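You operate a simulated robot arm through the tools that you are given. There is no shell and no other tool. Be economical: measure what you need, move in short steps, check, and stop when the job is done.

Carry out the task below with a simulated two-armed robot. There is one attempt and no reset: what you move stays moved.

## Task
Set the step and tun heat as on the yellow card, with the tun stirrer running.
Fine: start the stirrer at the desk; the cards lie in the card drawer; shut it again.
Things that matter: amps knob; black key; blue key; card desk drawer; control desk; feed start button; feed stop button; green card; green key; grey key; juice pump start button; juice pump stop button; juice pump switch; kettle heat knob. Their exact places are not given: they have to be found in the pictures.

It is judged by the outcome, as a careful person would: the job done as asked, and still so three seconds after it is handed in. It fails if anything else is knocked over, pushed out of place, dropped, spilled or broken.

## Robot
Two 7-joint arms with fingered hands on one trunk, on a base that drives. Base frame: it is fixed to the floor where the robot stands at the start and does not move with it; the origin is under the middle of the robot, x ahead of it, y to its left, z up. Readings come in cm, rad, newtons and seconds.
The left shoulder is at the start at [5, 18.7, 123.2], the right one opposite. With the tool pointing down near the work surface each hand reaches from about 10 to 70 cm from the robot's upright axis, wherever it stands, measured 20 degrees to its own side. Places, roughly: amps knob [100, 140, 90]; black key [75, -350, 100]; card desk drawer [80, 0, 70]; control desk [110, -100, 60]; feed start button [90, 130, 90]; feed stop button [90, 130, 90]; grey key [75, 100, 100]; juice pump start button [90, -140, 90]; juice pump stop button [90, -140, 90]; juice pump switch [80, -150, 90]; kettle heat knob [80, -260, 90]; kettle pump start button [90, -330, 90]; kettle pump stop button [90, -330, 90]; kettle pump switch [80, -340, 90]; kettle stirrer start button [90, -290, 90]; kettle stirrer stop button [90, -290, 90]. Payload 3.6 kg a hand.
Tool frame (each hand has its own): the origin (TCP) lies between the finger pads and is the grasp point; the fingertips stand 2.6 cm ahead of it; z points along the fingers, y is the line along which they close. Largest opening 8.8 cm; the body of the gripper starts 3 cm behind the TCP. The gripper is a hand of 3 fingers: y runs from the thumb to the fingers, the wrist lies at [-1.7, -9.8, -16.4] in the tool frame.
Orientation is that of the tool frame in the base frame, as [roll, pitch, yaw] about the fixed x, y, z axes, in that order (R = Rz(yaw) Ry(pitch) Rx(roll)). With the fingers straight down and the wrist toward the robot, the tool's x, y and z point along [0, 1, 0], [1, 0, 0] and [0, 0, -1] of the base frame.

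## Interface
- The arms move only by the tool play_rows. It takes "left_commands", "right_commands" or both (then of equal length, played together; a hand with none holds still); each is a list of rows, each an object (a shift or turn left out is 0) with "travel": the shift along the tool's x, y, z in units of 20 mm (1.0 is 20 mm), a list of three; "rot": the turn, a rotation vector about the tool's x, y, z in units of 5 degrees (1.0 is 5 degrees), a list of three. In form: [{"travel": [tx, ty, tz], "rot": [rx, ry, rz]}, ...]. A call has 1 to 12 rows; each row shifts and turns the commanded pose from where the row before left it, along the tool's axes as they then stand. A call with a number of a shift or a turn outside -1 to 1 is refused whole. A row lasts 0.2 s, in which the tool goes at most 5 cm and 0.15 rad; a call with a longer step from one row to the next is refused whole. Where a pose cannot be reached the arm comes as near as it can. A force on the tool above 40 N (or 10 N above the force at the start of the call, whichever is more), or a blocked arm, ends the call early, and 0.2 s more pass. In this call time passes only in rows, and 0.2 s behind the last. The reply holds the time, the measured pose of the TCP, the force on the tool along the base axes, the opening and the grip force, in the units named above and with some noise, with the torque about the TCP (base axes, N m) and any sound that the robot's microphone picked up, and new pictures: "views" is both (left out), scene, wrist or none (wrist: the cameras of the hands that moved).
- Cameras (640 x 400 px; columns grow to the right, rows downward): "scene" is now at [22.91, 3.97, 114.72]; the picture's right is [0.43, -0.90, 0.00], its down [-0.31, -0.15, -0.94] and it looks along [0.85, 0.41, -0.35] (base axes); focal length 214 px, centre (320, 200). "left" rides on the left gripper at [-5.6, -8, -10.2] in its tool frame; the picture's right is [-0.73, -0.32, 0.60], its down [0.62, -0.67, 0.41] and it looks along [0.27, 0.68, 0.69] (tool axes); focal length 247 px, centre (320, 200). "right" rides on the right gripper at [5.6, -8, -10.2] in its tool frame; the picture's right is [-0.73, 0.32, -0.60], its down [-0.62, -0.67, 0.41] and it looks along [-0.27, 0.68, 0.69] (tool axes); focal length 247 px, centre (320, 200).
- lift_body(by): slides the trunk up (or, below 0, down) by that many cm; the arms and the scene camera ride with it, the base frame stays. It gives what a move gives, with no picture.
- roll_base(legs): drives the robot by 1 to 6 legs, each [ahead, left, turn to the left] in cm, cm and rad, along the robot's own axes; the way and the turn of a leg run together, so that a leg with both is an arc; at most 150 cm and 3.142 rad a leg. The arms and the cameras ride along, it lands a little off, and it stops where it bumps. It gives what a move gives, and a new picture of the scene camera.
- finger_targets(fingers, thumb_bend, thumb_turn, hand): sets how far each is bent, from 0 (flat) to 1 (curled in); at 0.3 the hand is open as for a grip, at 0.7 the pads meet at the TCP. One left out holds its place. A second passes; each finger stops where it meets its share of the squeeze, and holds until it gets a number again. It is the only way to open and close the hand. It gives what a move gives, with no picture; readings hold the bend of each and the force on the fingers (four entries, about 0 where the hand has none), thumb and palm. thumb_turn goes from beside the hand (0) to across from the fingers (1), as for a grip.
- aim_head(pan, tilt): turns the head with the scene camera to pan (to the left, within 1.047 rad either way) and tilt (down, from -0.506 to 1.204), counted from straight ahead of the robot. It gives what a move gives, and a new picture of the scene camera.
- probe_pixels(camera, pixels): for up to 12 pixels [column, row] of the newest picture of that camera ("zoom" is the newest enlarged one), the place [x, y, z] in the base frame of the surface seen there, good to about 0.3 cm. No time passes.
- enlarge(camera, box): a new picture of the part [left, top, right, bottom] of that camera's present view, enlarged. No time passes.
- close_job(): hands the job in; it is judged then, once.

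Go step by step. Measure first, check grasps and placings, and put right what went wrong. The budget is 80 turns and 260 pictures, counting those below and the enlarged ones. Unless the task says otherwise, let go and move clear before handing in, and close with one line.

The tools are called after "Request:" by a JSON object that holds its "fn" and its "kwargs". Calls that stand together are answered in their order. play_rows: Moves the arms, as the interface text tells. Its arguments: {"type":"object","properties":{"left_commands":{"type":"array"},"right_commands":{"type":"array"},"views":{"type":"string","enum":["both","scene","wrist","none"]}},"required":[]} The other tools are called the same way: lift_body (by) slides the trunk up or down; finger_targets (fingers, thumb_bend, thumb_turn, hand) moves the fingers one by one; roll_base (legs) drives the base; aim_head (pan, tilt) turns the head that bears the scene camera; probe_pixels (camera, pixels) gives the place of the surface under pixels of a picture; enlarge (camera, box) takes an enlarged picture of a part of a camera's view; close_job () hands the job in.

At the start:

```text
time_s: 0.0
left_tool_pos: [39.14, 41.68, 121.05]
left_tool_rot: [3.141, 0.0, 1.571]
left_contact_force: [-0.3, 0.7, 0.0]
left_moment: [0.02, 0.0, 0.02]
left_gripper_width: 8.78
left_gripper_force: 0.0
left_shape: jaw
left_bend: [0.3, 0.3, 0.98]
left_finger forces: [0.0, 0.0, 0.0, 0.1, 0.0, 0.0]
right_tool_pos: [47.45, 3.47, 124.09]
right_tool_rot: [3.141, 0.0, 1.571]
right_contact_force: [0.1, 0.4, -0.3]
right_moment: [0.0, 0.02, -0.03]
right_gripper_width: 8.78
right_gripper_force: 0.1
right_shape: jaw
right_bend: [0.3, 0.3, 0.98]
right_finger forces: [0.0, 0.1, 0.1, 0.1, 0.0, 0.1]
trunk travel left (down, up): [-37.5, 38.2]
robot x, y, heading: [0.03, 0.19, 0.001]
head pan, tilt: [0.447, 0.353]
```

scene: 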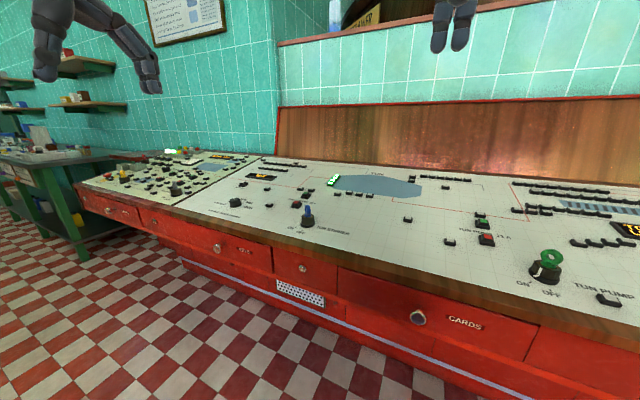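
right: 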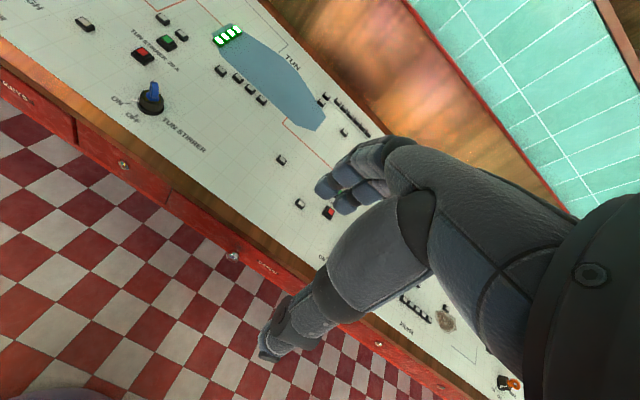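
left: 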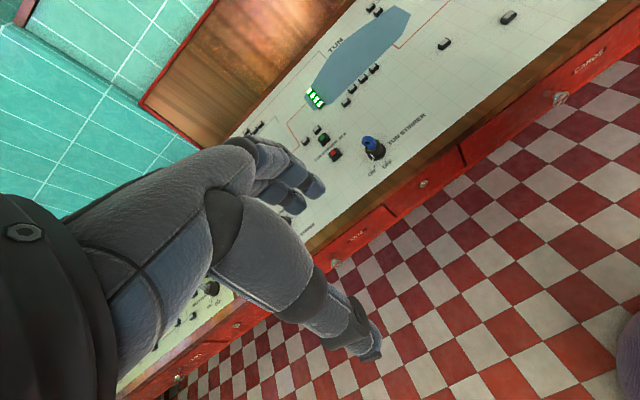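

The scene shows the long desk, with the tun stirrer switch (blue key) near (307,215) and the CARDS drawer near (420,318). I'll zoom in and probe.

Request:
{"fn": "enlarge", "kwargs": {"camera": "scene", "box": [180, 130, 400, 270]}}

Request:
{"fn": "enlarge", "kwargs": {"camera": "scene", "box": [400, 150, 640, 300]}}

Request:
{"fn": "probe_pixels", "kwargs": {"camera": "scene", "pixels": [[307, 210], [308, 222], [236, 203], [417, 316], [465, 322], [547, 258], [480, 220], [320, 175], [217, 248], [302, 268]]}}

Request:
{"fn": "aim_head", "kwargs": {"pan": 0, "tilt": 0.6}}

```text
2.86 times, centred on (290, 200) of scene
```

zoom: 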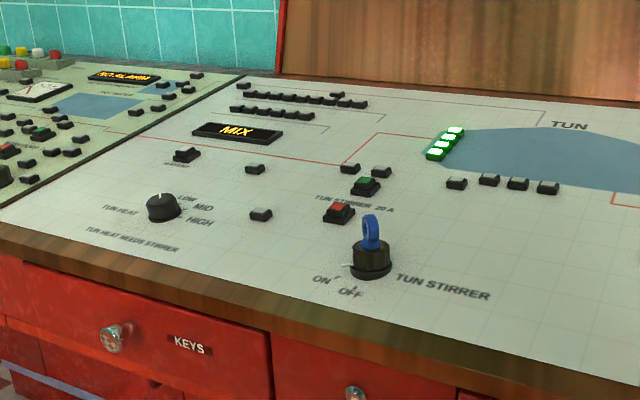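

```text
2.67 times, centred on (520, 225) of scene
```

zoom: 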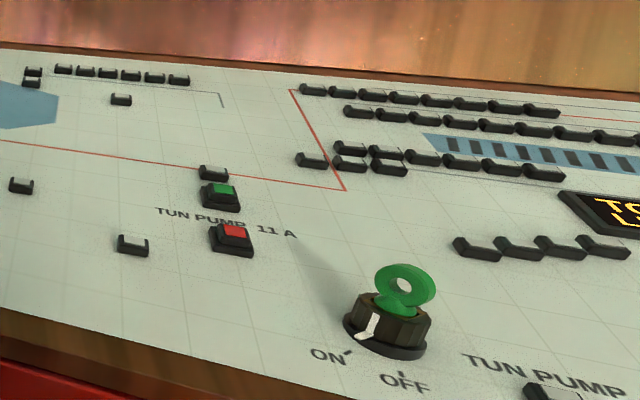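

```text
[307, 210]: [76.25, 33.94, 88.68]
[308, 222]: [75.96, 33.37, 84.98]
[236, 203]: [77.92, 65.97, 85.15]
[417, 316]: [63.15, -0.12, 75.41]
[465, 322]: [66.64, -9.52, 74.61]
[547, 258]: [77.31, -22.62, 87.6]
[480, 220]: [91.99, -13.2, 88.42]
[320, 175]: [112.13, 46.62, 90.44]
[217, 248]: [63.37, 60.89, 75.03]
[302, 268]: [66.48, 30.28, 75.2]
```

```text
time_s: 0.9
left_tool_pos: [39.07, 41.71, 120.94]
left_tool_rot: [3.141, -0.001, 1.572]
left_contact_force: [0.2, 0.2, 0.1]
left_moment: [0.06, 0.01, -0.01]
left_gripper_width: 8.77
left_gripper_force: 0.1
left_shape: jaw
left_bend: [0.3, 0.3, 0.98]
left_finger forces: [0.0, 0.0, 0.1, 0.0, 0.0, 0.1]
right_tool_pos: [47.54, 3.52, 124.11]
right_tool_rot: [3.14, 0.0, 1.57]
right_contact_force: [-0.2, 0.8, -0.6]
right_moment: [0.02, 0.01, -0.01]
right_gripper_width: 8.77
right_gripper_force: 0.1
right_shape: jaw
right_bend: [0.3, 0.3, 0.98]
right_finger forces: [0.1, 0.0, 0.0, 0.0, 0.1, 0.0]
trunk travel left (down, up): [-37.5, 38.2]
robot x, y, heading: [-0.06, -0.12, 0.001]
head pan, tilt: [0.0, 0.6]
```

scene: 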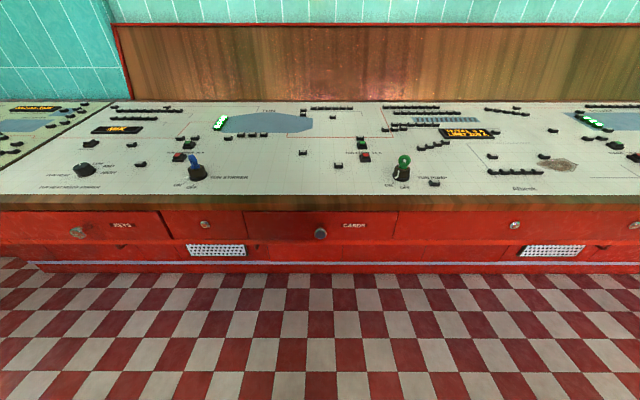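

The display near (465,133) looks like a total/limit of amps, and the "MIX" display (117,130) is the step. I'll zoom into these.

Request:
{"fn": "enlarge", "kwargs": {"camera": "scene", "box": [40, 100, 260, 200]}}

Request:
{"fn": "enlarge", "kwargs": {"camera": "scene", "box": [380, 95, 600, 200]}}

Request:
{"fn": "enlarge", "kwargs": {"camera": "scene", "box": [70, 115, 150, 165]}}

Request:
{"fn": "aim_head", "kwargs": {"pan": 1.0, "tilt": 0.3}}

Request:
{"fn": "aim_head", "kwargs": {"pan": -1.0, "tilt": 0.3}}

```text
2.91 times, centred on (150, 150) of scene
```

zoom: 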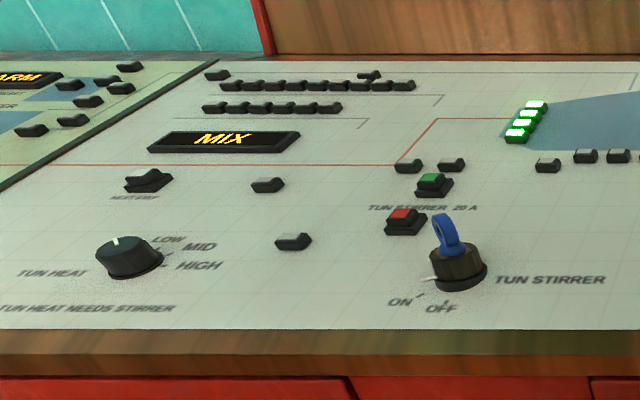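

```text
2.91 times, centred on (490, 148) of scene
```

zoom: 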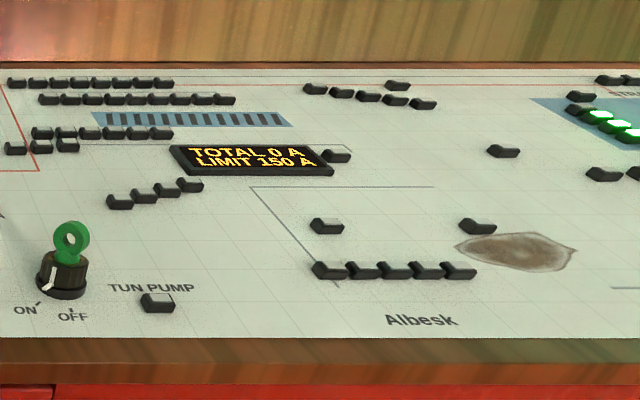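

```text
8.00 times, centred on (110, 140) of scene
```

zoom: 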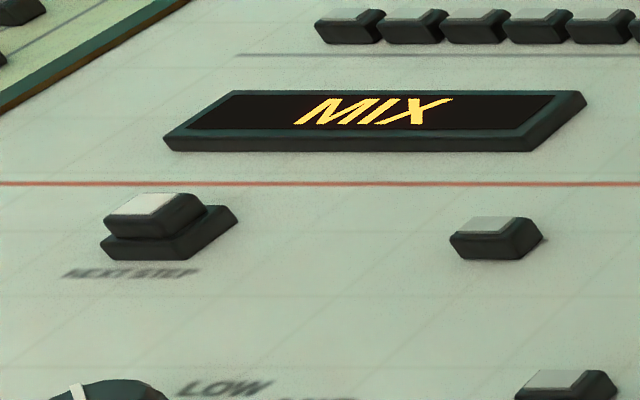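

```text
time_s: 2.2
left_tool_pos: [39.12, 41.64, 121.07]
left_tool_rot: [-3.14, -0.001, 1.57]
left_contact_force: [0.0, 0.5, 0.7]
left_moment: [-0.04, -0.01, 0.0]
left_gripper_width: 8.78
left_gripper_force: 0.0
left_shape: jaw
left_bend: [0.3, 0.3, 0.98]
left_finger forces: [0.1, 0.1, 0.1, 0.1, 0.1, 0.0]
right_tool_pos: [47.47, 3.52, 124.09]
right_tool_rot: [-3.141, -0.001, 1.572]
right_contact_force: [0.2, 0.4, 0.4]
right_moment: [0.0, -0.02, 0.0]
right_gripper_width: 8.76
right_gripper_force: 0.0
right_shape: jaw
right_bend: [0.3, 0.3, 0.98]
right_finger forces: [0.1, 0.0, 0.0, 0.0, 0.1, 0.0]
trunk travel left (down, up): [-37.5, 38.2]
robot x, y, heading: [0.19, 0.27, 0.001]
head pan, tilt: [1.0, 0.3]
```

scene: 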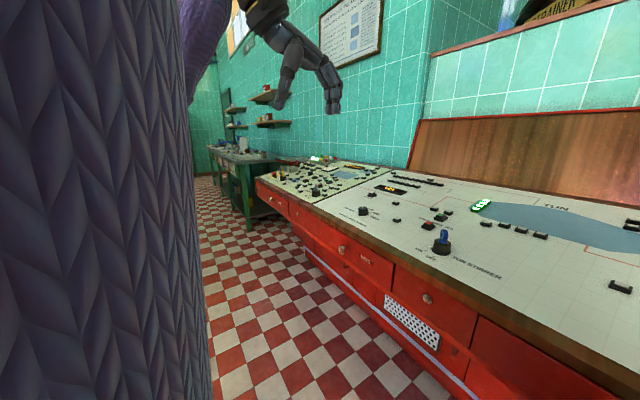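

```text
time_s: 4.1
left_tool_pos: [39.07, 41.76, 121.03]
left_tool_rot: [-3.141, 0.001, 1.571]
left_contact_force: [-0.2, 0.3, 0.6]
left_moment: [-0.01, -0.02, -0.03]
left_gripper_width: 8.79
left_gripper_force: 0.1
left_shape: jaw
left_bend: [0.3, 0.3, 0.98]
left_finger forces: [0.0, 0.1, 0.1, 0.1, 0.1, 0.0]
right_tool_pos: [47.45, 3.46, 124.02]
right_tool_rot: [-3.141, 0.0, 1.572]
right_contact_force: [0.9, -1.2, -0.2]
right_moment: [0.0, -0.02, 0.02]
right_gripper_width: 8.77
right_gripper_force: 0.1
right_shape: jaw
right_bend: [0.3, 0.3, 0.98]
right_finger forces: [0.1, 0.0, 0.0, 0.0, 0.1, 0.0]
trunk travel left (down, up): [-37.5, 38.2]
robot x, y, heading: [-0.31, 0.17, 0.001]
head pan, tilt: [-1.0, 0.3]
```

scene: 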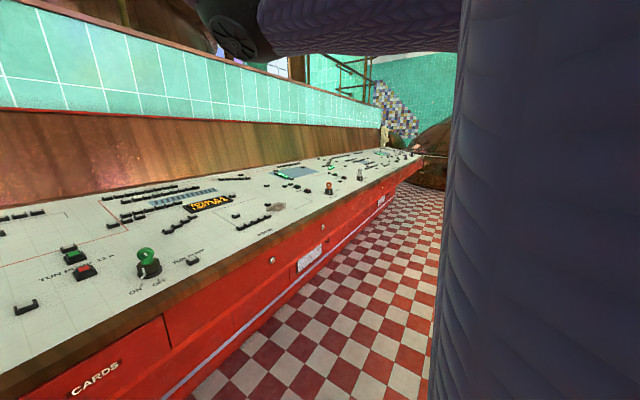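

There is a notice on the left wall worth reading. I'll aim the head at it.

Request:
{"fn": "aim_head", "kwargs": {"pan": 0.9, "tilt": 0.0}}

Request:
{"fn": "enlarge", "kwargs": {"camera": "scene", "box": [340, 80, 460, 180]}}

Request:
{"fn": "enlarge", "kwargs": {"camera": "left", "box": [340, 120, 420, 180]}}

Request:
{"fn": "enlarge", "kwargs": {"camera": "right", "box": [110, 70, 210, 140]}}

```text
time_s: 6.0
left_tool_pos: [39.03, 41.63, 120.98]
left_tool_rot: [3.142, -0.001, 1.571]
left_contact_force: [0.2, -0.1, 0.0]
left_moment: [0.01, -0.02, -0.02]
left_gripper_width: 8.78
left_gripper_force: 0.0
left_shape: jaw
left_bend: [0.3, 0.3, 0.98]
left_finger forces: [0.0, 0.0, 0.0, 0.0, 0.1, 0.1]
right_tool_pos: [47.53, 3.49, 124.09]
right_tool_rot: [3.141, 0.001, 1.57]
right_contact_force: [-0.3, -0.4, -1.3]
right_moment: [-0.02, 0.01, 0.03]
right_gripper_width: 8.77
right_gripper_force: 0.0
right_shape: jaw
right_bend: [0.3, 0.3, 0.98]
right_finger forces: [0.0, 0.0, 0.0, 0.0, 0.0, 0.0]
trunk travel left (down, up): [-37.5, 38.2]
robot x, y, heading: [0.25, -0.02, 0.002]
head pan, tilt: [0.901, 0.0]
```

scene: 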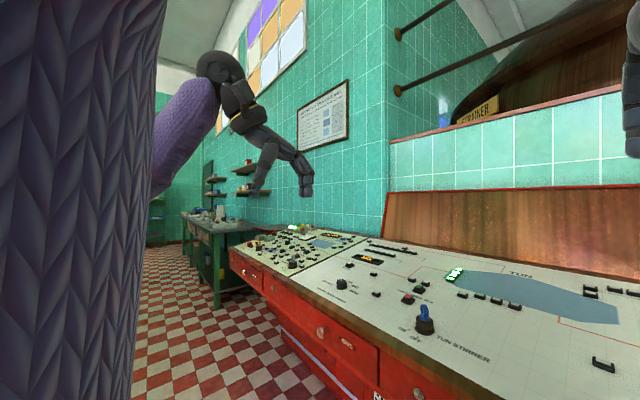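

```text
4.00 times, centred on (400, 130) of scene
```

zoom: 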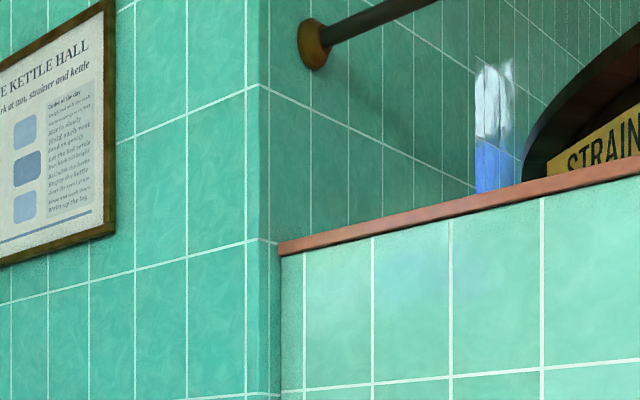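

```text
6.67 times, centred on (380, 150) of left
```

zoom: 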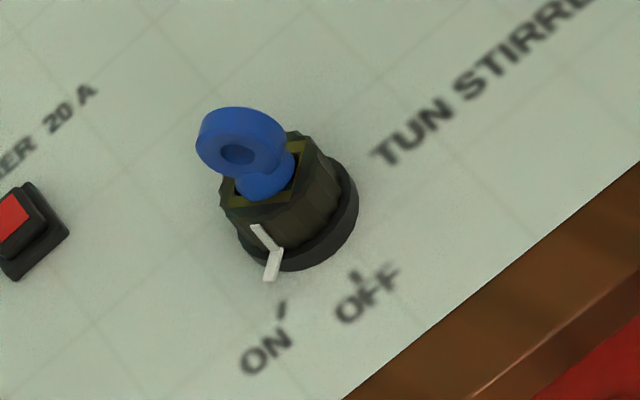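

```text
5.71 times, centred on (160, 105) of right
```

zoom: 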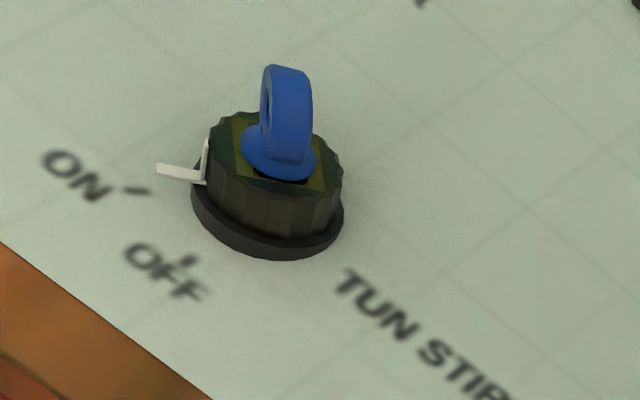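

The stirrer key is in its switch with the pointer at ON. Let me read the notice at (322,118), which may hold other rules.

Request:
{"fn": "enlarge", "kwargs": {"camera": "scene", "box": [290, 75, 356, 155]}}

Request:
{"fn": "enlarge", "kwargs": {"camera": "scene", "box": [320, 78, 352, 100]}}

Request:
{"fn": "enlarge", "kwargs": {"camera": "scene", "box": [320, 98, 352, 142]}}

Request:
{"fn": "aim_head", "kwargs": {"pan": 0, "tilt": 0.9}}

```text
5.00 times, centred on (323, 115) of scene
```

zoom: 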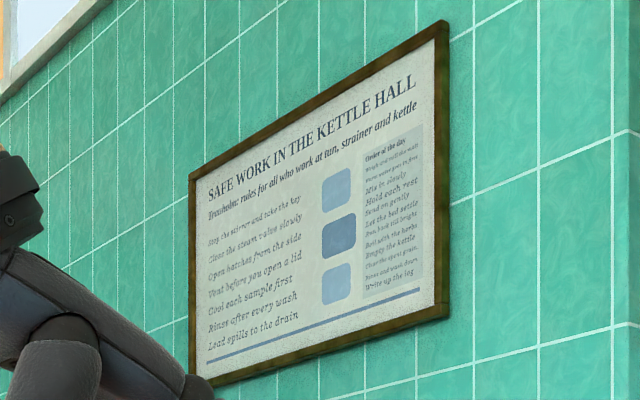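

```text
16.00 times, centred on (336, 89) of scene
```

zoom: 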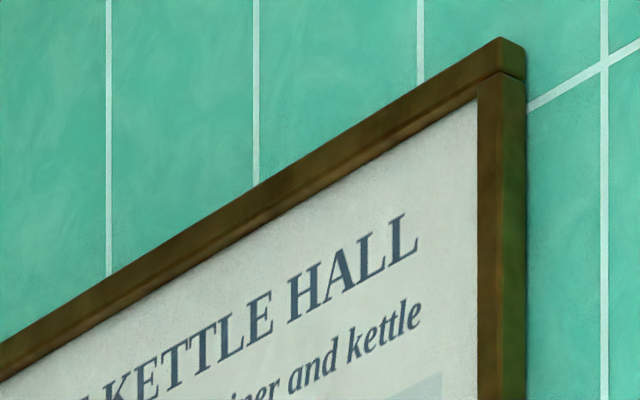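

```text
9.09 times, centred on (336, 120) of scene
```

zoom: 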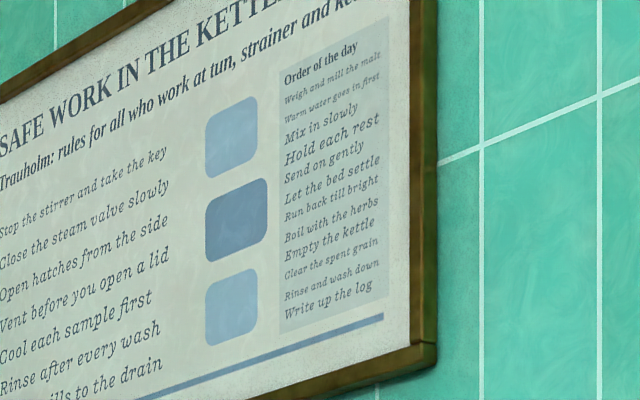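

```text
time_s: 7.2
left_tool_pos: [39.04, 41.62, 121.05]
left_tool_rot: [-3.14, -0.001, 1.57]
left_contact_force: [0.5, 0.3, 1.1]
left_moment: [-0.02, 0.0, -0.04]
left_gripper_width: 8.76
left_gripper_force: 0.2
left_shape: jaw
left_bend: [0.3, 0.3, 0.98]
left_finger forces: [0.0, 0.1, 0.0, 0.1, 0.0, 0.0]
right_tool_pos: [47.44, 3.52, 123.99]
right_tool_rot: [-3.141, 0.0, 1.569]
right_contact_force: [0.3, -0.2, -0.8]
right_moment: [0.03, 0.01, -0.02]
right_gripper_width: 8.77
right_gripper_force: 0.2
right_shape: jaw
right_bend: [0.3, 0.3, 0.98]
right_finger forces: [0.0, 0.1, 0.0, 0.0, 0.0, 0.1]
trunk travel left (down, up): [-37.5, 38.2]
robot x, y, heading: [-0.26, 0.18, 0.003]
head pan, tilt: [0.0, 0.901]
```

scene: 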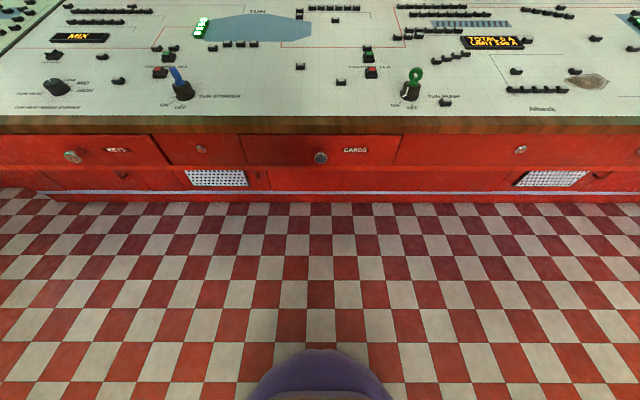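

I'll measure the knob and desk edge precisely before reaching for the CARDS drawer, and start rotating the right hand to point forward.

Request:
{"fn": "enlarge", "kwargs": {"camera": "scene", "box": [230, 100, 410, 200]}}

Request:
{"fn": "probe_pixels", "kwargs": {"camera": "scene", "pixels": [[320, 157], [314, 158], [327, 158], [320, 152], [320, 163], [350, 127], [350, 118], [340, 145], [350, 160], [245, 150], [395, 150]]}}

Request:
{"fn": "play_rows", "kwargs": {"right_commands": [{"rot": [-1, 0, 0]}, {"rot": [-1, 0, 0]}, {"rot": [-1, 0, 0]}, {"rot": [-1, 0, 0]}, {"rot": [-1, 0, 0]}, {"rot": [-1, 0, 0]}, {"rot": [-1, 0, 0]}, {"rot": [-1, 0, 0]}, {"rot": [-1, 0, 0]}], "views": "none"}}

Request:
{"fn": "lift_body", "kwargs": {"by": -20}}

Request:
{"fn": "play_rows", "kwargs": {"right_commands": [{"rot": [-1, 0, 0]}, {"rot": [-1, 0, 0]}, {"rot": [-1, 0, 0]}, {"rot": [-1, 0, 0]}, {"rot": [-1, 0, 0]}, {"rot": [-1, 0, 0]}, {"rot": [-1, 0, 0]}, {"rot": [-1, 0, 0]}, {"rot": [-1, 0, 0]}], "views": "both"}}

```text
3.56 times, centred on (320, 150) of scene
```

zoom: 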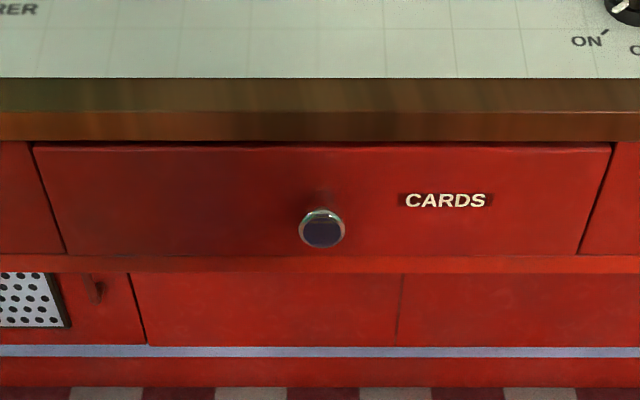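

```text
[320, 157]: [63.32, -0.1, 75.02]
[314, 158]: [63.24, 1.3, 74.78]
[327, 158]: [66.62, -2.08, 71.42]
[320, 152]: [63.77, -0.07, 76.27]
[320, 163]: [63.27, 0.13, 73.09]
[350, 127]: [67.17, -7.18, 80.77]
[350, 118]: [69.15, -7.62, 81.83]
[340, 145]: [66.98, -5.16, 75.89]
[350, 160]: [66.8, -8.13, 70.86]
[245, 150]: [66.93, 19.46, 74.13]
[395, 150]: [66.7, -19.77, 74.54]
```

```text
time_s: 9.2
left_tool_pos: [39.02, 41.66, 120.94]
left_tool_rot: [-3.141, 0.0, 1.571]
left_contact_force: [0.3, 0.6, 0.8]
left_moment: [-0.02, 0.03, 0.03]
left_gripper_width: 8.78
left_gripper_force: 0.0
left_shape: jaw
left_bend: [0.3, 0.3, 0.98]
left_finger forces: [0.1, 0.1, 0.0, 0.1, 0.0, 0.0]
right_tool_pos: [47.47, 3.34, 124.13]
right_tool_rot: [2.353, -0.001, 1.572]
right_contact_force: [-0.3, 0.0, -0.2]
right_moment: [0.0, 0.0, 0.0]
right_gripper_width: 8.76
right_gripper_force: 0.1
right_shape: jaw
right_bend: [0.3, 0.3, 0.98]
right_finger forces: [0.0, 0.0, 0.0, 0.0, 0.0, 0.1]
trunk travel left (down, up): [-37.5, 38.2]
robot x, y, heading: [-0.09, 0.09, -0.0]
head pan, tilt: [0.0, 0.901]
```

```text
time_s: 11.3
left_tool_pos: [39.01, 41.61, 101.0]
left_tool_rot: [3.142, -0.001, 1.571]
left_contact_force: [-0.6, 0.7, 0.5]
left_moment: [0.02, 0.05, -0.04]
left_gripper_width: 8.79
left_gripper_force: 0.1
left_shape: jaw
left_bend: [0.3, 0.3, 0.98]
left_finger forces: [0.0, 0.1, 0.1, 0.1, 0.1, 0.0]
right_tool_pos: [47.43, 3.52, 104.1]
right_tool_rot: [2.353, -0.001, 1.57]
right_contact_force: [-0.2, -0.3, -0.1]
right_moment: [-0.02, 0.03, 0.01]
right_gripper_width: 8.77
right_gripper_force: 0.1
right_shape: jaw
right_bend: [0.3, 0.3, 0.98]
right_finger forces: [0.1, 0.0, 0.1, 0.0, 0.0, 0.0]
trunk travel left (down, up): [-17.5, 58.2]
robot x, y, heading: [0.33, -0.01, 0.001]
head pan, tilt: [0.0, 0.901]
```

```text
time_s: 13.3
left_tool_pos: [39.04, 41.69, 101.03]
left_tool_rot: [3.14, -0.001, 1.572]
left_contact_force: [-0.4, -0.3, -0.5]
left_moment: [-0.01, -0.01, -0.06]
left_gripper_width: 8.75
left_gripper_force: 0.0
left_shape: jaw
left_bend: [0.3, 0.3, 0.98]
left_finger forces: [0.1, 0.0, 0.0, 0.0, 0.1, 0.1]
right_tool_pos: [47.84, 3.09, 104.26]
right_tool_rot: [1.564, -0.003, 1.563]
right_contact_force: [-0.8, 0.1, -0.1]
right_moment: [-0.01, -0.05, -0.03]
right_gripper_width: 8.79
right_gripper_force: 0.1
right_shape: jaw
right_bend: [0.3, 0.3, 0.98]
right_finger forces: [0.0, 0.0, 0.0, 0.0, 0.0, 0.0]
trunk travel left (down, up): [-17.5, 58.2]
robot x, y, heading: [-0.31, -0.17, -0.002]
head pan, tilt: [0.0, 0.901]
```

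scene: 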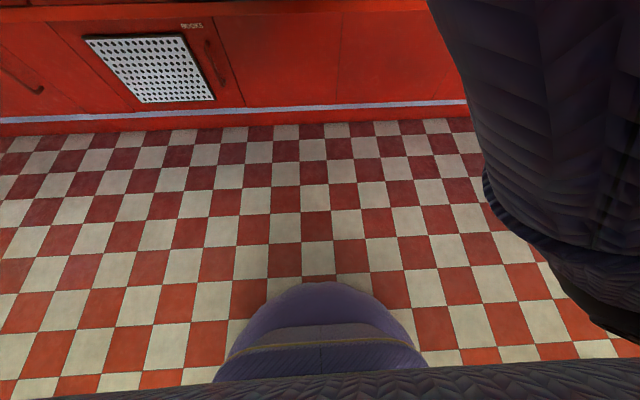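
right: 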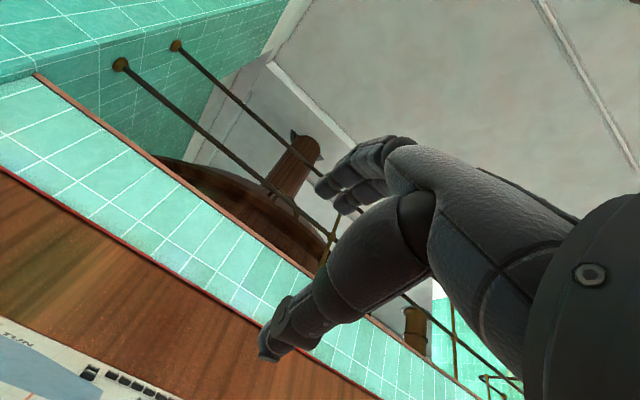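

The hand now points forward at z≈104; the knob is at [63.2–66.8, 0, 75]. I'll lower it in front of the knob.

Request:
{"fn": "play_rows", "kwargs": {"right_commands": [{"travel": [-0.13, -1, 0]}, {"travel": [-0.13, -1, 0]}, {"travel": [-0.13, -1, 0]}, {"travel": [-0.13, -1, 0]}, {"travel": [-0.13, -1, 0]}, {"travel": [-0.13, -1, 0]}, {"travel": [-0.13, -1, 0]}, {"travel": [-0.13, -1, 0]}, {"travel": [-0.13, -1, 0]}, {"travel": [-0.13, -1, 0]}, {"travel": [-0.13, -1, 0]}, {"travel": [-0.13, -1, 0]}], "views": "none"}}

Request:
{"fn": "aim_head", "kwargs": {"pan": 0, "tilt": 0.5}}

Request:
{"fn": "play_rows", "kwargs": {"right_commands": [{"travel": [0, -1, 0]}, {"travel": [0, -1, 0]}, {"travel": [0, -0.6, 0]}, {"travel": [0, 0, 0.5]}, {"travel": [0, 0, 1]}], "views": "both"}}

```text
time_s: 15.9
left_tool_pos: [38.94, 41.63, 100.98]
left_tool_rot: [3.141, 0.001, 1.572]
left_contact_force: [-0.4, 0.2, 0.1]
left_moment: [-0.01, -0.01, 0.01]
left_gripper_width: 8.79
left_gripper_force: 0.1
left_shape: jaw
left_bend: [0.3, 0.3, 0.98]
left_finger forces: [0.0, 0.0, 0.1, 0.0, 0.0, 0.1]
right_tool_pos: [47.45, 0.33, 80.09]
right_tool_rot: [1.571, -0.001, 1.573]
right_contact_force: [-0.4, 0.1, 0.1]
right_moment: [0.02, -0.01, -0.03]
right_gripper_width: 8.79
right_gripper_force: 0.1
right_shape: jaw
right_bend: [0.3, 0.3, 0.98]
right_finger forces: [0.1, 0.0, 0.0, 0.1, 0.0, 0.1]
trunk travel left (down, up): [-17.5, 58.2]
robot x, y, heading: [-0.4, 0.05, 0.005]
head pan, tilt: [0.0, 0.901]
```

```text
time_s: 16.8
left_tool_pos: [39.11, 41.76, 101.02]
left_tool_rot: [-3.141, 0.0, 1.568]
left_contact_force: [-0.4, 0.2, 1.5]
left_moment: [-0.01, 0.01, 0.01]
left_gripper_width: 8.76
left_gripper_force: 0.1
left_shape: jaw
left_bend: [0.3, 0.3, 0.98]
left_finger forces: [0.0, 0.0, 0.0, 0.1, 0.1, 0.1]
right_tool_pos: [47.44, 0.24, 79.97]
right_tool_rot: [1.571, 0.001, 1.574]
right_contact_force: [-0.4, -0.4, 0.9]
right_moment: [0.03, 0.0, 0.01]
right_gripper_width: 8.77
right_gripper_force: 0.1
right_shape: jaw
right_bend: [0.3, 0.3, 0.98]
right_finger forces: [0.1, 0.0, 0.0, 0.0, 0.1, 0.0]
trunk travel left (down, up): [-17.5, 58.2]
robot x, y, heading: [-0.03, -0.16, -0.001]
head pan, tilt: [0.0, 0.499]
```

scene: 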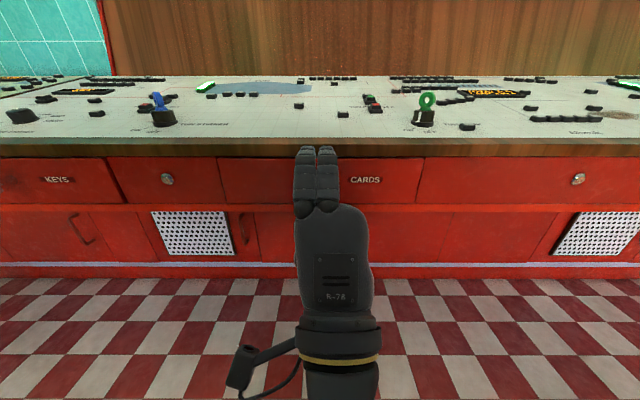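

```text
time_s: 18.0
left_tool_pos: [39.07, 41.55, 101.03]
left_tool_rot: [-3.141, 0.001, 1.571]
left_contact_force: [1.0, 0.9, 0.5]
left_moment: [0.0, 0.02, -0.02]
left_gripper_width: 8.76
left_gripper_force: 0.0
left_shape: jaw
left_bend: [0.3, 0.3, 0.98]
left_finger forces: [0.0, 0.0, 0.1, 0.0, 0.0, 0.0]
right_tool_pos: [50.42, 0.38, 74.9]
right_tool_rot: [1.571, 0.0, 1.57]
right_contact_force: [-0.3, 0.3, -0.2]
right_moment: [0.05, 0.01, 0.03]
right_gripper_width: 8.78
right_gripper_force: 0.1
right_shape: jaw
right_bend: [0.3, 0.3, 0.98]
right_finger forces: [0.0, 0.0, 0.0, 0.0, 0.0, 0.1]
trunk travel left (down, up): [-17.5, 58.2]
robot x, y, heading: [0.02, -0.08, 0.002]
head pan, tilt: [0.0, 0.499]
```

scene: 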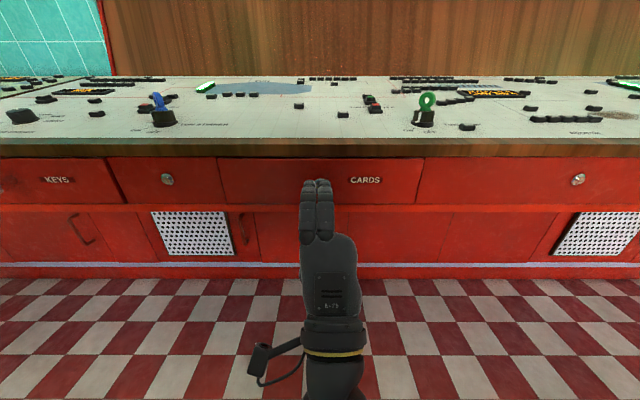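
right: 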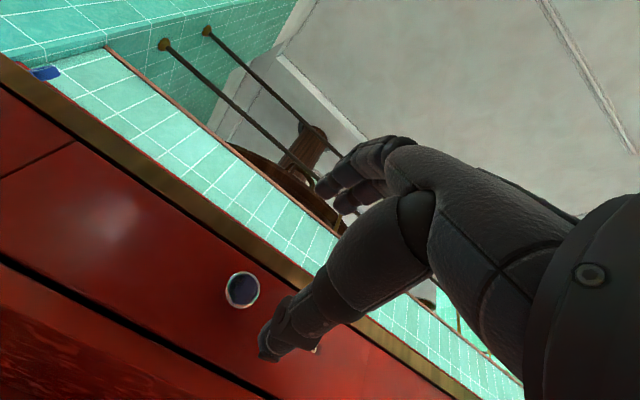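

The hand is aligned in front of the knob (TCP 50.4, 0.4, 74.9). I'll push forward 13 cm and close.

Request:
{"fn": "play_rows", "kwargs": {"right_commands": [{"travel": [-0.15, 0, 1]}, {"travel": [0, 0, 1]}, {"travel": [0, 0, 1]}, {"travel": [0, 0, 1]}, {"travel": [0, 0, 1]}, {"travel": [0, 0, 1]}, {"travel": [0, 0, 0.5]}], "views": "wrist"}}

Request:
{"fn": "finger_targets", "kwargs": {"hand": "right", "fingers": 0.65, "thumb_bend": 0.65}}

```text
time_s: 19.6
left_tool_pos: [39.09, 41.75, 100.97]
left_tool_rot: [-3.141, 0.0, 1.572]
left_contact_force: [0.3, -0.5, 0.4]
left_moment: [-0.01, -0.05, 0.01]
left_gripper_width: 8.79
left_gripper_force: 0.0
left_shape: jaw
left_bend: [0.3, 0.3, 0.98]
left_finger forces: [0.1, 0.1, 0.0, 0.0, 0.0, 0.0]
right_tool_pos: [63.35, 0.06, 74.88]
right_tool_rot: [1.573, 0.001, 1.571]
right_contact_force: [-0.1, -0.8, -0.4]
right_moment: [0.02, -0.03, 0.0]
right_gripper_width: 8.78
right_gripper_force: 0.0
right_shape: jaw
right_bend: [0.3, 0.3, 0.98]
right_finger forces: [0.0, 0.1, 0.1, 0.1, 0.1, 0.0]
trunk travel left (down, up): [-17.5, 58.2]
robot x, y, heading: [0.2, -0.1, -0.001]
head pan, tilt: [0.0, 0.499]
```

right: 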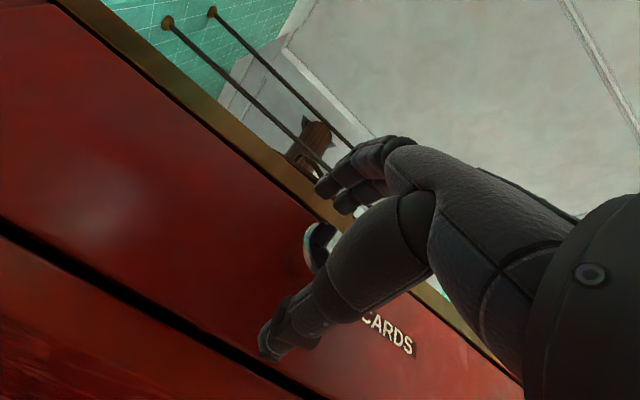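

```text
time_s: 20.6
left_tool_pos: [39.09, 41.69, 100.96]
left_tool_rot: [-3.14, 0.0, 1.571]
left_contact_force: [0.1, -1.0, 0.3]
left_moment: [0.01, 0.0, -0.02]
left_gripper_width: 8.79
left_gripper_force: 0.1
left_shape: jaw
left_bend: [0.3, 0.3, 0.98]
left_finger forces: [0.0, 0.0, 0.0, 0.0, 0.1, 0.0]
right_tool_pos: [63.38, 0.12, 74.7]
right_tool_rot: [1.572, 0.001, 1.57]
right_contact_force: [0.0, -0.2, -5.7]
right_moment: [-0.08, 0.1, -0.01]
right_gripper_width: 2.3
right_gripper_force: 4.8
right_shape: fingers
right_bend: [0.64, 0.59, 0.97]
right_finger forces: [0.3, 1.7, 0.0, 0.1, 7.9, 0.1]
trunk travel left (down, up): [-17.5, 58.2]
robot x, y, heading: [-0.14, -0.04, -0.002]
head pan, tilt: [0.0, 0.499]
```

The fingers meet the knob (width 2.3, 8 N on the thumb). I'll squeeze a bit firmer and pull back.

Request:
{"fn": "finger_targets", "kwargs": {"hand": "right", "fingers": 0.8, "thumb_bend": 0.75}}

Request:
{"fn": "play_rows", "kwargs": {"right_commands": [{"travel": [0, 0, -0.5]}, {"travel": [0, 0, -1]}, {"travel": [0, 0, -1]}, {"travel": [0, 0, -1]}, {"travel": [0, 0, -1]}], "views": "both"}}

```text
time_s: 21.6
left_tool_pos: [39.03, 41.55, 101.03]
left_tool_rot: [-3.14, -0.001, 1.57]
left_contact_force: [0.3, 0.3, 0.0]
left_moment: [0.05, 0.03, 0.02]
left_gripper_width: 8.77
left_gripper_force: 0.0
left_shape: jaw
left_bend: [0.3, 0.3, 0.98]
left_finger forces: [0.1, 0.0, 0.0, 0.0, 0.0, 0.0]
right_tool_pos: [63.44, 0.07, 74.94]
right_tool_rot: [1.568, -0.001, 1.569]
right_contact_force: [3.1, -3.3, 8.2]
right_moment: [-0.09, 0.19, 0.08]
right_gripper_width: 1.85
right_gripper_force: 20.9
right_shape: fingers
right_bend: [0.73, 0.6, 0.97]
right_finger forces: [6.2, 20.1, 0.0, 0.0, 14.5, 0.0]
trunk travel left (down, up): [-17.5, 58.2]
robot x, y, heading: [-0.16, -0.03, -0.001]
head pan, tilt: [0.0, 0.499]
```

```text
time_s: 22.8
left_tool_pos: [38.97, 41.67, 101.15]
left_tool_rot: [-3.141, -0.001, 1.57]
left_contact_force: [-0.3, -0.8, -0.4]
left_moment: [-0.01, 0.01, 0.01]
left_gripper_width: 8.76
left_gripper_force: 0.1
left_shape: jaw
left_bend: [0.3, 0.3, 0.98]
left_finger forces: [0.0, 0.0, 0.0, 0.0, 0.0, 0.1]
right_tool_pos: [54.34, 0.08, 74.91]
right_tool_rot: [1.571, 0.0, 1.573]
right_contact_force: [-1.3, -3.3, 10.4]
right_moment: [-0.1, 0.12, 0.04]
right_gripper_width: 1.77
right_gripper_force: 19.2
right_shape: fingers
right_bend: [0.73, 0.61, 0.97]
right_finger forces: [6.1, 18.2, 0.1, 0.0, 14.2, 0.1]
trunk travel left (down, up): [-17.5, 58.2]
robot x, y, heading: [-0.05, 0.09, 0.0]
head pan, tilt: [0.0, 0.499]
```

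scene: 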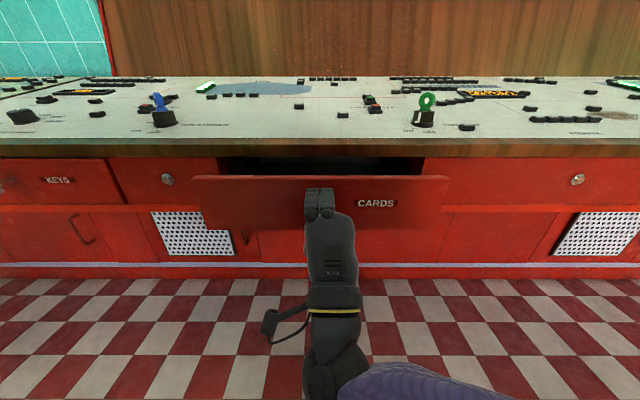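
right: 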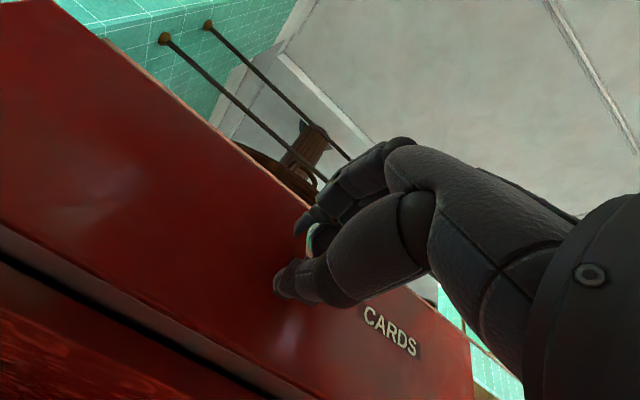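

The drawer is opening (9 cm). I'll pull further.

Request:
{"fn": "play_rows", "kwargs": {"right_commands": [{"travel": [0, 0, -1]}, {"travel": [0, 0, -1]}, {"travel": [0, 0, -1]}, {"travel": [0, 0, -1]}, {"travel": [0, 0, -1]}, {"travel": [0, 0, -1]}, {"travel": [0, 0, -1]}], "views": "none"}}

Request:
{"fn": "lift_body", "kwargs": {"by": 15}}

Request:
{"fn": "aim_head", "kwargs": {"pan": 0, "tilt": 0.8}}

```text
time_s: 24.4
left_tool_pos: [39.03, 41.65, 101.0]
left_tool_rot: [3.142, 0.0, 1.57]
left_contact_force: [0.9, -0.5, 1.3]
left_moment: [0.02, 0.0, -0.01]
left_gripper_width: 8.8
left_gripper_force: 0.1
left_shape: jaw
left_bend: [0.3, 0.3, 0.98]
left_finger forces: [0.0, 0.0, 0.0, 0.0, 0.1, 0.0]
right_tool_pos: [40.31, 0.08, 75.01]
right_tool_rot: [1.567, -0.001, 1.57]
right_contact_force: [-1.3, -2.4, 13.8]
right_moment: [-0.08, 0.07, 0.01]
right_gripper_width: 1.75
right_gripper_force: 19.3
right_shape: fingers
right_bend: [0.73, 0.62, 0.97]
right_finger forces: [6.0, 18.9, 0.0, 0.0, 13.2, 0.0]
trunk travel left (down, up): [-17.5, 58.2]
robot x, y, heading: [0.05, 0.16, 0.0]
head pan, tilt: [0.0, 0.499]
```

```text
time_s: 25.1
left_tool_pos: [38.97, 41.8, 104.05]
left_tool_rot: [3.137, 0.002, 1.568]
left_contact_force: [-0.6, -0.2, 0.0]
left_moment: [0.01, 0.03, 0.03]
left_gripper_width: 8.76
left_gripper_force: 0.0
left_shape: jaw
left_bend: [0.3, 0.3, 0.98]
left_finger forces: [0.0, 0.0, 0.0, 0.0, 0.0, 0.1]
right_tool_pos: [40.07, -0.05, 76.38]
right_tool_rot: [1.602, 0.028, 1.579]
right_contact_force: [-2.0, 1.2, -22.7]
right_moment: [-0.09, 0.05, 0.03]
right_gripper_width: 2.47
right_gripper_force: 19.0
right_shape: fingers
right_bend: [0.76, 0.51, 0.94]
right_finger forces: [3.6, 3.3, 0.0, 0.1, 32.0, 0.0]
trunk travel left (down, up): [-20.4, 55.4]
robot x, y, heading: [0.23, 0.25, 0.009]
head pan, tilt: [0.0, 0.499]
stopped: the force on the tool passed its limit at 46 N (the readings are from after the stop); the commanded pose is now the measured one
```

```text
time_s: 25.9
left_tool_pos: [38.96, 41.6, 104.02]
left_tool_rot: [3.138, 0.001, 1.572]
left_contact_force: [-0.5, 0.5, 0.7]
left_moment: [0.01, 0.02, -0.01]
left_gripper_width: 8.77
left_gripper_force: 0.1
left_shape: jaw
left_bend: [0.3, 0.3, 0.98]
left_finger forces: [0.0, 0.0, 0.0, 0.0, 0.1, 0.0]
right_tool_pos: [40.42, 0.0, 76.57]
right_tool_rot: [1.601, 0.025, 1.576]
right_contact_force: [-1.2, 3.6, -34.4]
right_moment: [-0.06, 0.05, 0.05]
right_gripper_width: 2.53
right_gripper_force: 22.4
right_shape: fingers
right_bend: [0.76, 0.51, 0.94]
right_finger forces: [3.3, 2.9, 0.0, 0.1, 39.3, 0.1]
trunk travel left (down, up): [-20.4, 55.4]
robot x, y, heading: [0.04, 0.12, 0.003]
head pan, tilt: [0.0, 0.799]
```

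scene: 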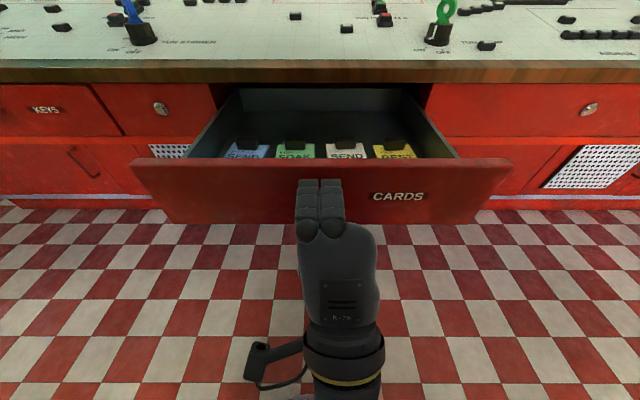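

Lifting while gripping pulled the knob up; I should have let go first. The drawer is open with blue, green, grey and yellow cards visible (~row 150). I'll release, back off a few cm, then raise the trunk to read the yellow card.

Request:
{"fn": "finger_targets", "kwargs": {"hand": "right", "fingers": 0.3, "thumb_bend": 0.3}}

Request:
{"fn": "play_rows", "kwargs": {"right_commands": [{"travel": [0, -0.5, 0]}, {"travel": [0, 0, -0.8]}, {"travel": [0, 0, -1]}, {"travel": [0, 0, -1]}], "views": "none"}}

Request:
{"fn": "lift_body", "kwargs": {"by": 22}}

Request:
{"fn": "aim_head", "kwargs": {"pan": 0, "tilt": 0.9}}

```text
time_s: 26.9
left_tool_pos: [38.77, 41.67, 104.02]
left_tool_rot: [3.138, 0.001, 1.572]
left_contact_force: [0.1, 0.0, -0.5]
left_moment: [0.0, -0.01, 0.03]
left_gripper_width: 8.76
left_gripper_force: 0.1
left_shape: jaw
left_bend: [0.3, 0.3, 0.98]
left_finger forces: [0.1, 0.0, 0.1, 0.0, 0.0, 0.0]
right_tool_pos: [40.21, 0.14, 76.95]
right_tool_rot: [1.59, 0.019, 1.573]
right_contact_force: [-0.8, 2.1, -1.9]
right_moment: [0.05, 0.01, 0.01]
right_gripper_width: 9.07
right_gripper_force: 1.2
right_shape: fingers
right_bend: [0.3, 0.28, 0.96]
right_finger forces: [0.0, 0.0, 0.0, 0.1, 2.6, 0.0]
trunk travel left (down, up): [-20.4, 55.4]
robot x, y, heading: [-0.23, -0.21, 0.002]
head pan, tilt: [0.0, 0.799]
```

```text
time_s: 27.9
left_tool_pos: [38.8, 41.79, 104.14]
left_tool_rot: [3.135, 0.0, 1.57]
left_contact_force: [-0.4, -0.1, 0.5]
left_moment: [-0.02, 0.01, -0.02]
left_gripper_width: 8.76
left_gripper_force: 0.0
left_shape: jaw
left_bend: [0.3, 0.3, 0.98]
left_finger forces: [0.1, 0.1, 0.0, 0.1, 0.1, 0.0]
right_tool_pos: [34.75, -0.16, 75.92]
right_tool_rot: [1.59, 0.019, 1.574]
right_contact_force: [-0.3, 0.6, 0.4]
right_moment: [0.03, -0.01, 0.05]
right_gripper_width: 8.85
right_gripper_force: 0.1
right_shape: fingers
right_bend: [0.3, 0.3, 0.97]
right_finger forces: [0.0, 0.0, 0.1, 0.0, 0.0, 0.0]
trunk travel left (down, up): [-20.4, 55.4]
robot x, y, heading: [-0.25, 0.22, 0.002]
head pan, tilt: [0.0, 0.799]
```

```text
time_s: 30.2
left_tool_pos: [38.91, 41.56, 126.04]
left_tool_rot: [3.136, 0.001, 1.571]
left_contact_force: [-0.9, 0.0, 1.0]
left_moment: [0.0, 0.0, -0.02]
left_gripper_width: 8.78
left_gripper_force: 0.1
left_shape: jaw
left_bend: [0.3, 0.3, 0.98]
left_finger forces: [0.0, 0.0, 0.0, 0.0, 0.0, 0.0]
right_tool_pos: [34.71, -0.06, 97.94]
right_tool_rot: [1.592, 0.02, 1.576]
right_contact_force: [-0.4, 0.2, 0.4]
right_moment: [0.02, -0.02, -0.03]
right_gripper_width: 8.86
right_gripper_force: 0.1
right_shape: fingers
right_bend: [0.3, 0.3, 0.97]
right_finger forces: [0.1, 0.0, 0.0, 0.0, 0.0, 0.1]
trunk travel left (down, up): [-42.4, 33.4]
robot x, y, heading: [0.15, -0.12, -0.004]
head pan, tilt: [0.0, 0.799]
```

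```text
time_s: 30.9
left_tool_pos: [38.82, 41.64, 126.09]
left_tool_rot: [3.136, 0.0, 1.572]
left_contact_force: [-0.2, -0.1, -0.3]
left_moment: [-0.03, -0.03, 0.01]
left_gripper_width: 8.78
left_gripper_force: 0.1
left_shape: jaw
left_bend: [0.3, 0.3, 0.98]
left_finger forces: [0.0, 0.0, 0.0, 0.0, 0.1, 0.1]
right_tool_pos: [34.59, -0.01, 98.04]
right_tool_rot: [1.592, 0.02, 1.574]
right_contact_force: [0.2, 0.6, 0.5]
right_moment: [-0.01, -0.01, 0.0]
right_gripper_width: 8.89
right_gripper_force: 0.0
right_shape: fingers
right_bend: [0.3, 0.3, 0.97]
right_finger forces: [0.0, 0.0, 0.0, 0.0, 0.1, 0.0]
trunk travel left (down, up): [-42.4, 33.4]
robot x, y, heading: [0.38, -0.2, -0.002]
head pan, tilt: [0.0, 0.901]
```

scene: 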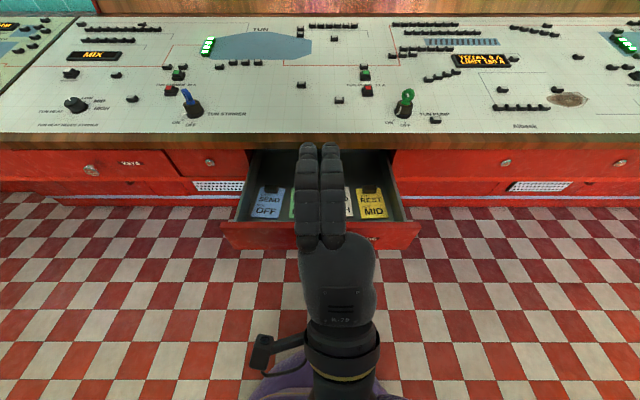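

Request:
{"fn": "enlarge", "kwargs": {"camera": "scene", "box": [340, 170, 412, 230]}}

Request:
{"fn": "enlarge", "kwargs": {"camera": "scene", "box": [240, 160, 350, 235]}}

Request:
{"fn": "enlarge", "kwargs": {"camera": "scene", "box": [30, 40, 240, 140]}}

Request:
{"fn": "probe_pixels", "kwargs": {"camera": "scene", "pixels": [[370, 238], [73, 102], [71, 72], [176, 72], [170, 89], [193, 108], [187, 95], [230, 225], [415, 225]]}}

```text
6.67 times, centred on (376, 200) of scene
```

zoom: 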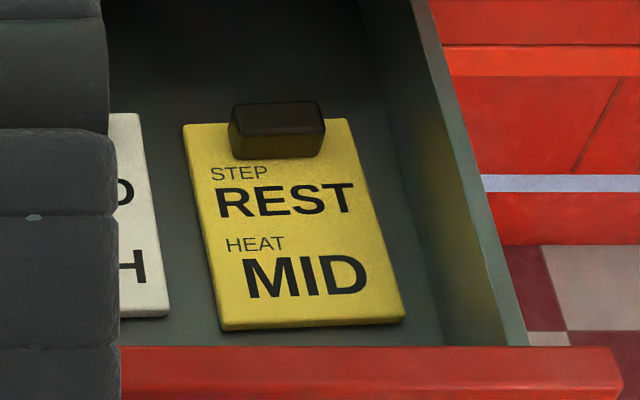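

```text
5.33 times, centred on (295, 198) of scene
```

zoom: 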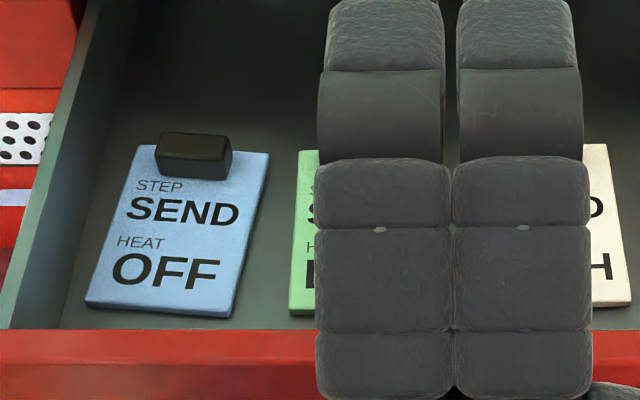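

```text
3.05 times, centred on (135, 90) of scene
```

zoom: 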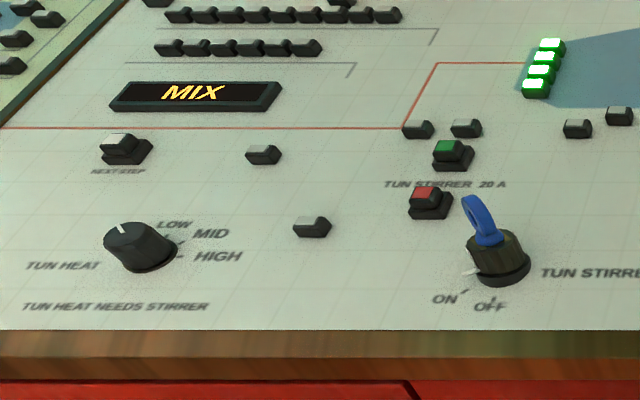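

```text
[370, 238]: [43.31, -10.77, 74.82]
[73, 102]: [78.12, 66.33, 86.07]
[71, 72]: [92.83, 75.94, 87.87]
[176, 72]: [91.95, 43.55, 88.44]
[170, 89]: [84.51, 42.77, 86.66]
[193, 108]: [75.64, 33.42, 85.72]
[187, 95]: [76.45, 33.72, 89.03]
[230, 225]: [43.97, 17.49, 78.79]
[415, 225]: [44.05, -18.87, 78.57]
```

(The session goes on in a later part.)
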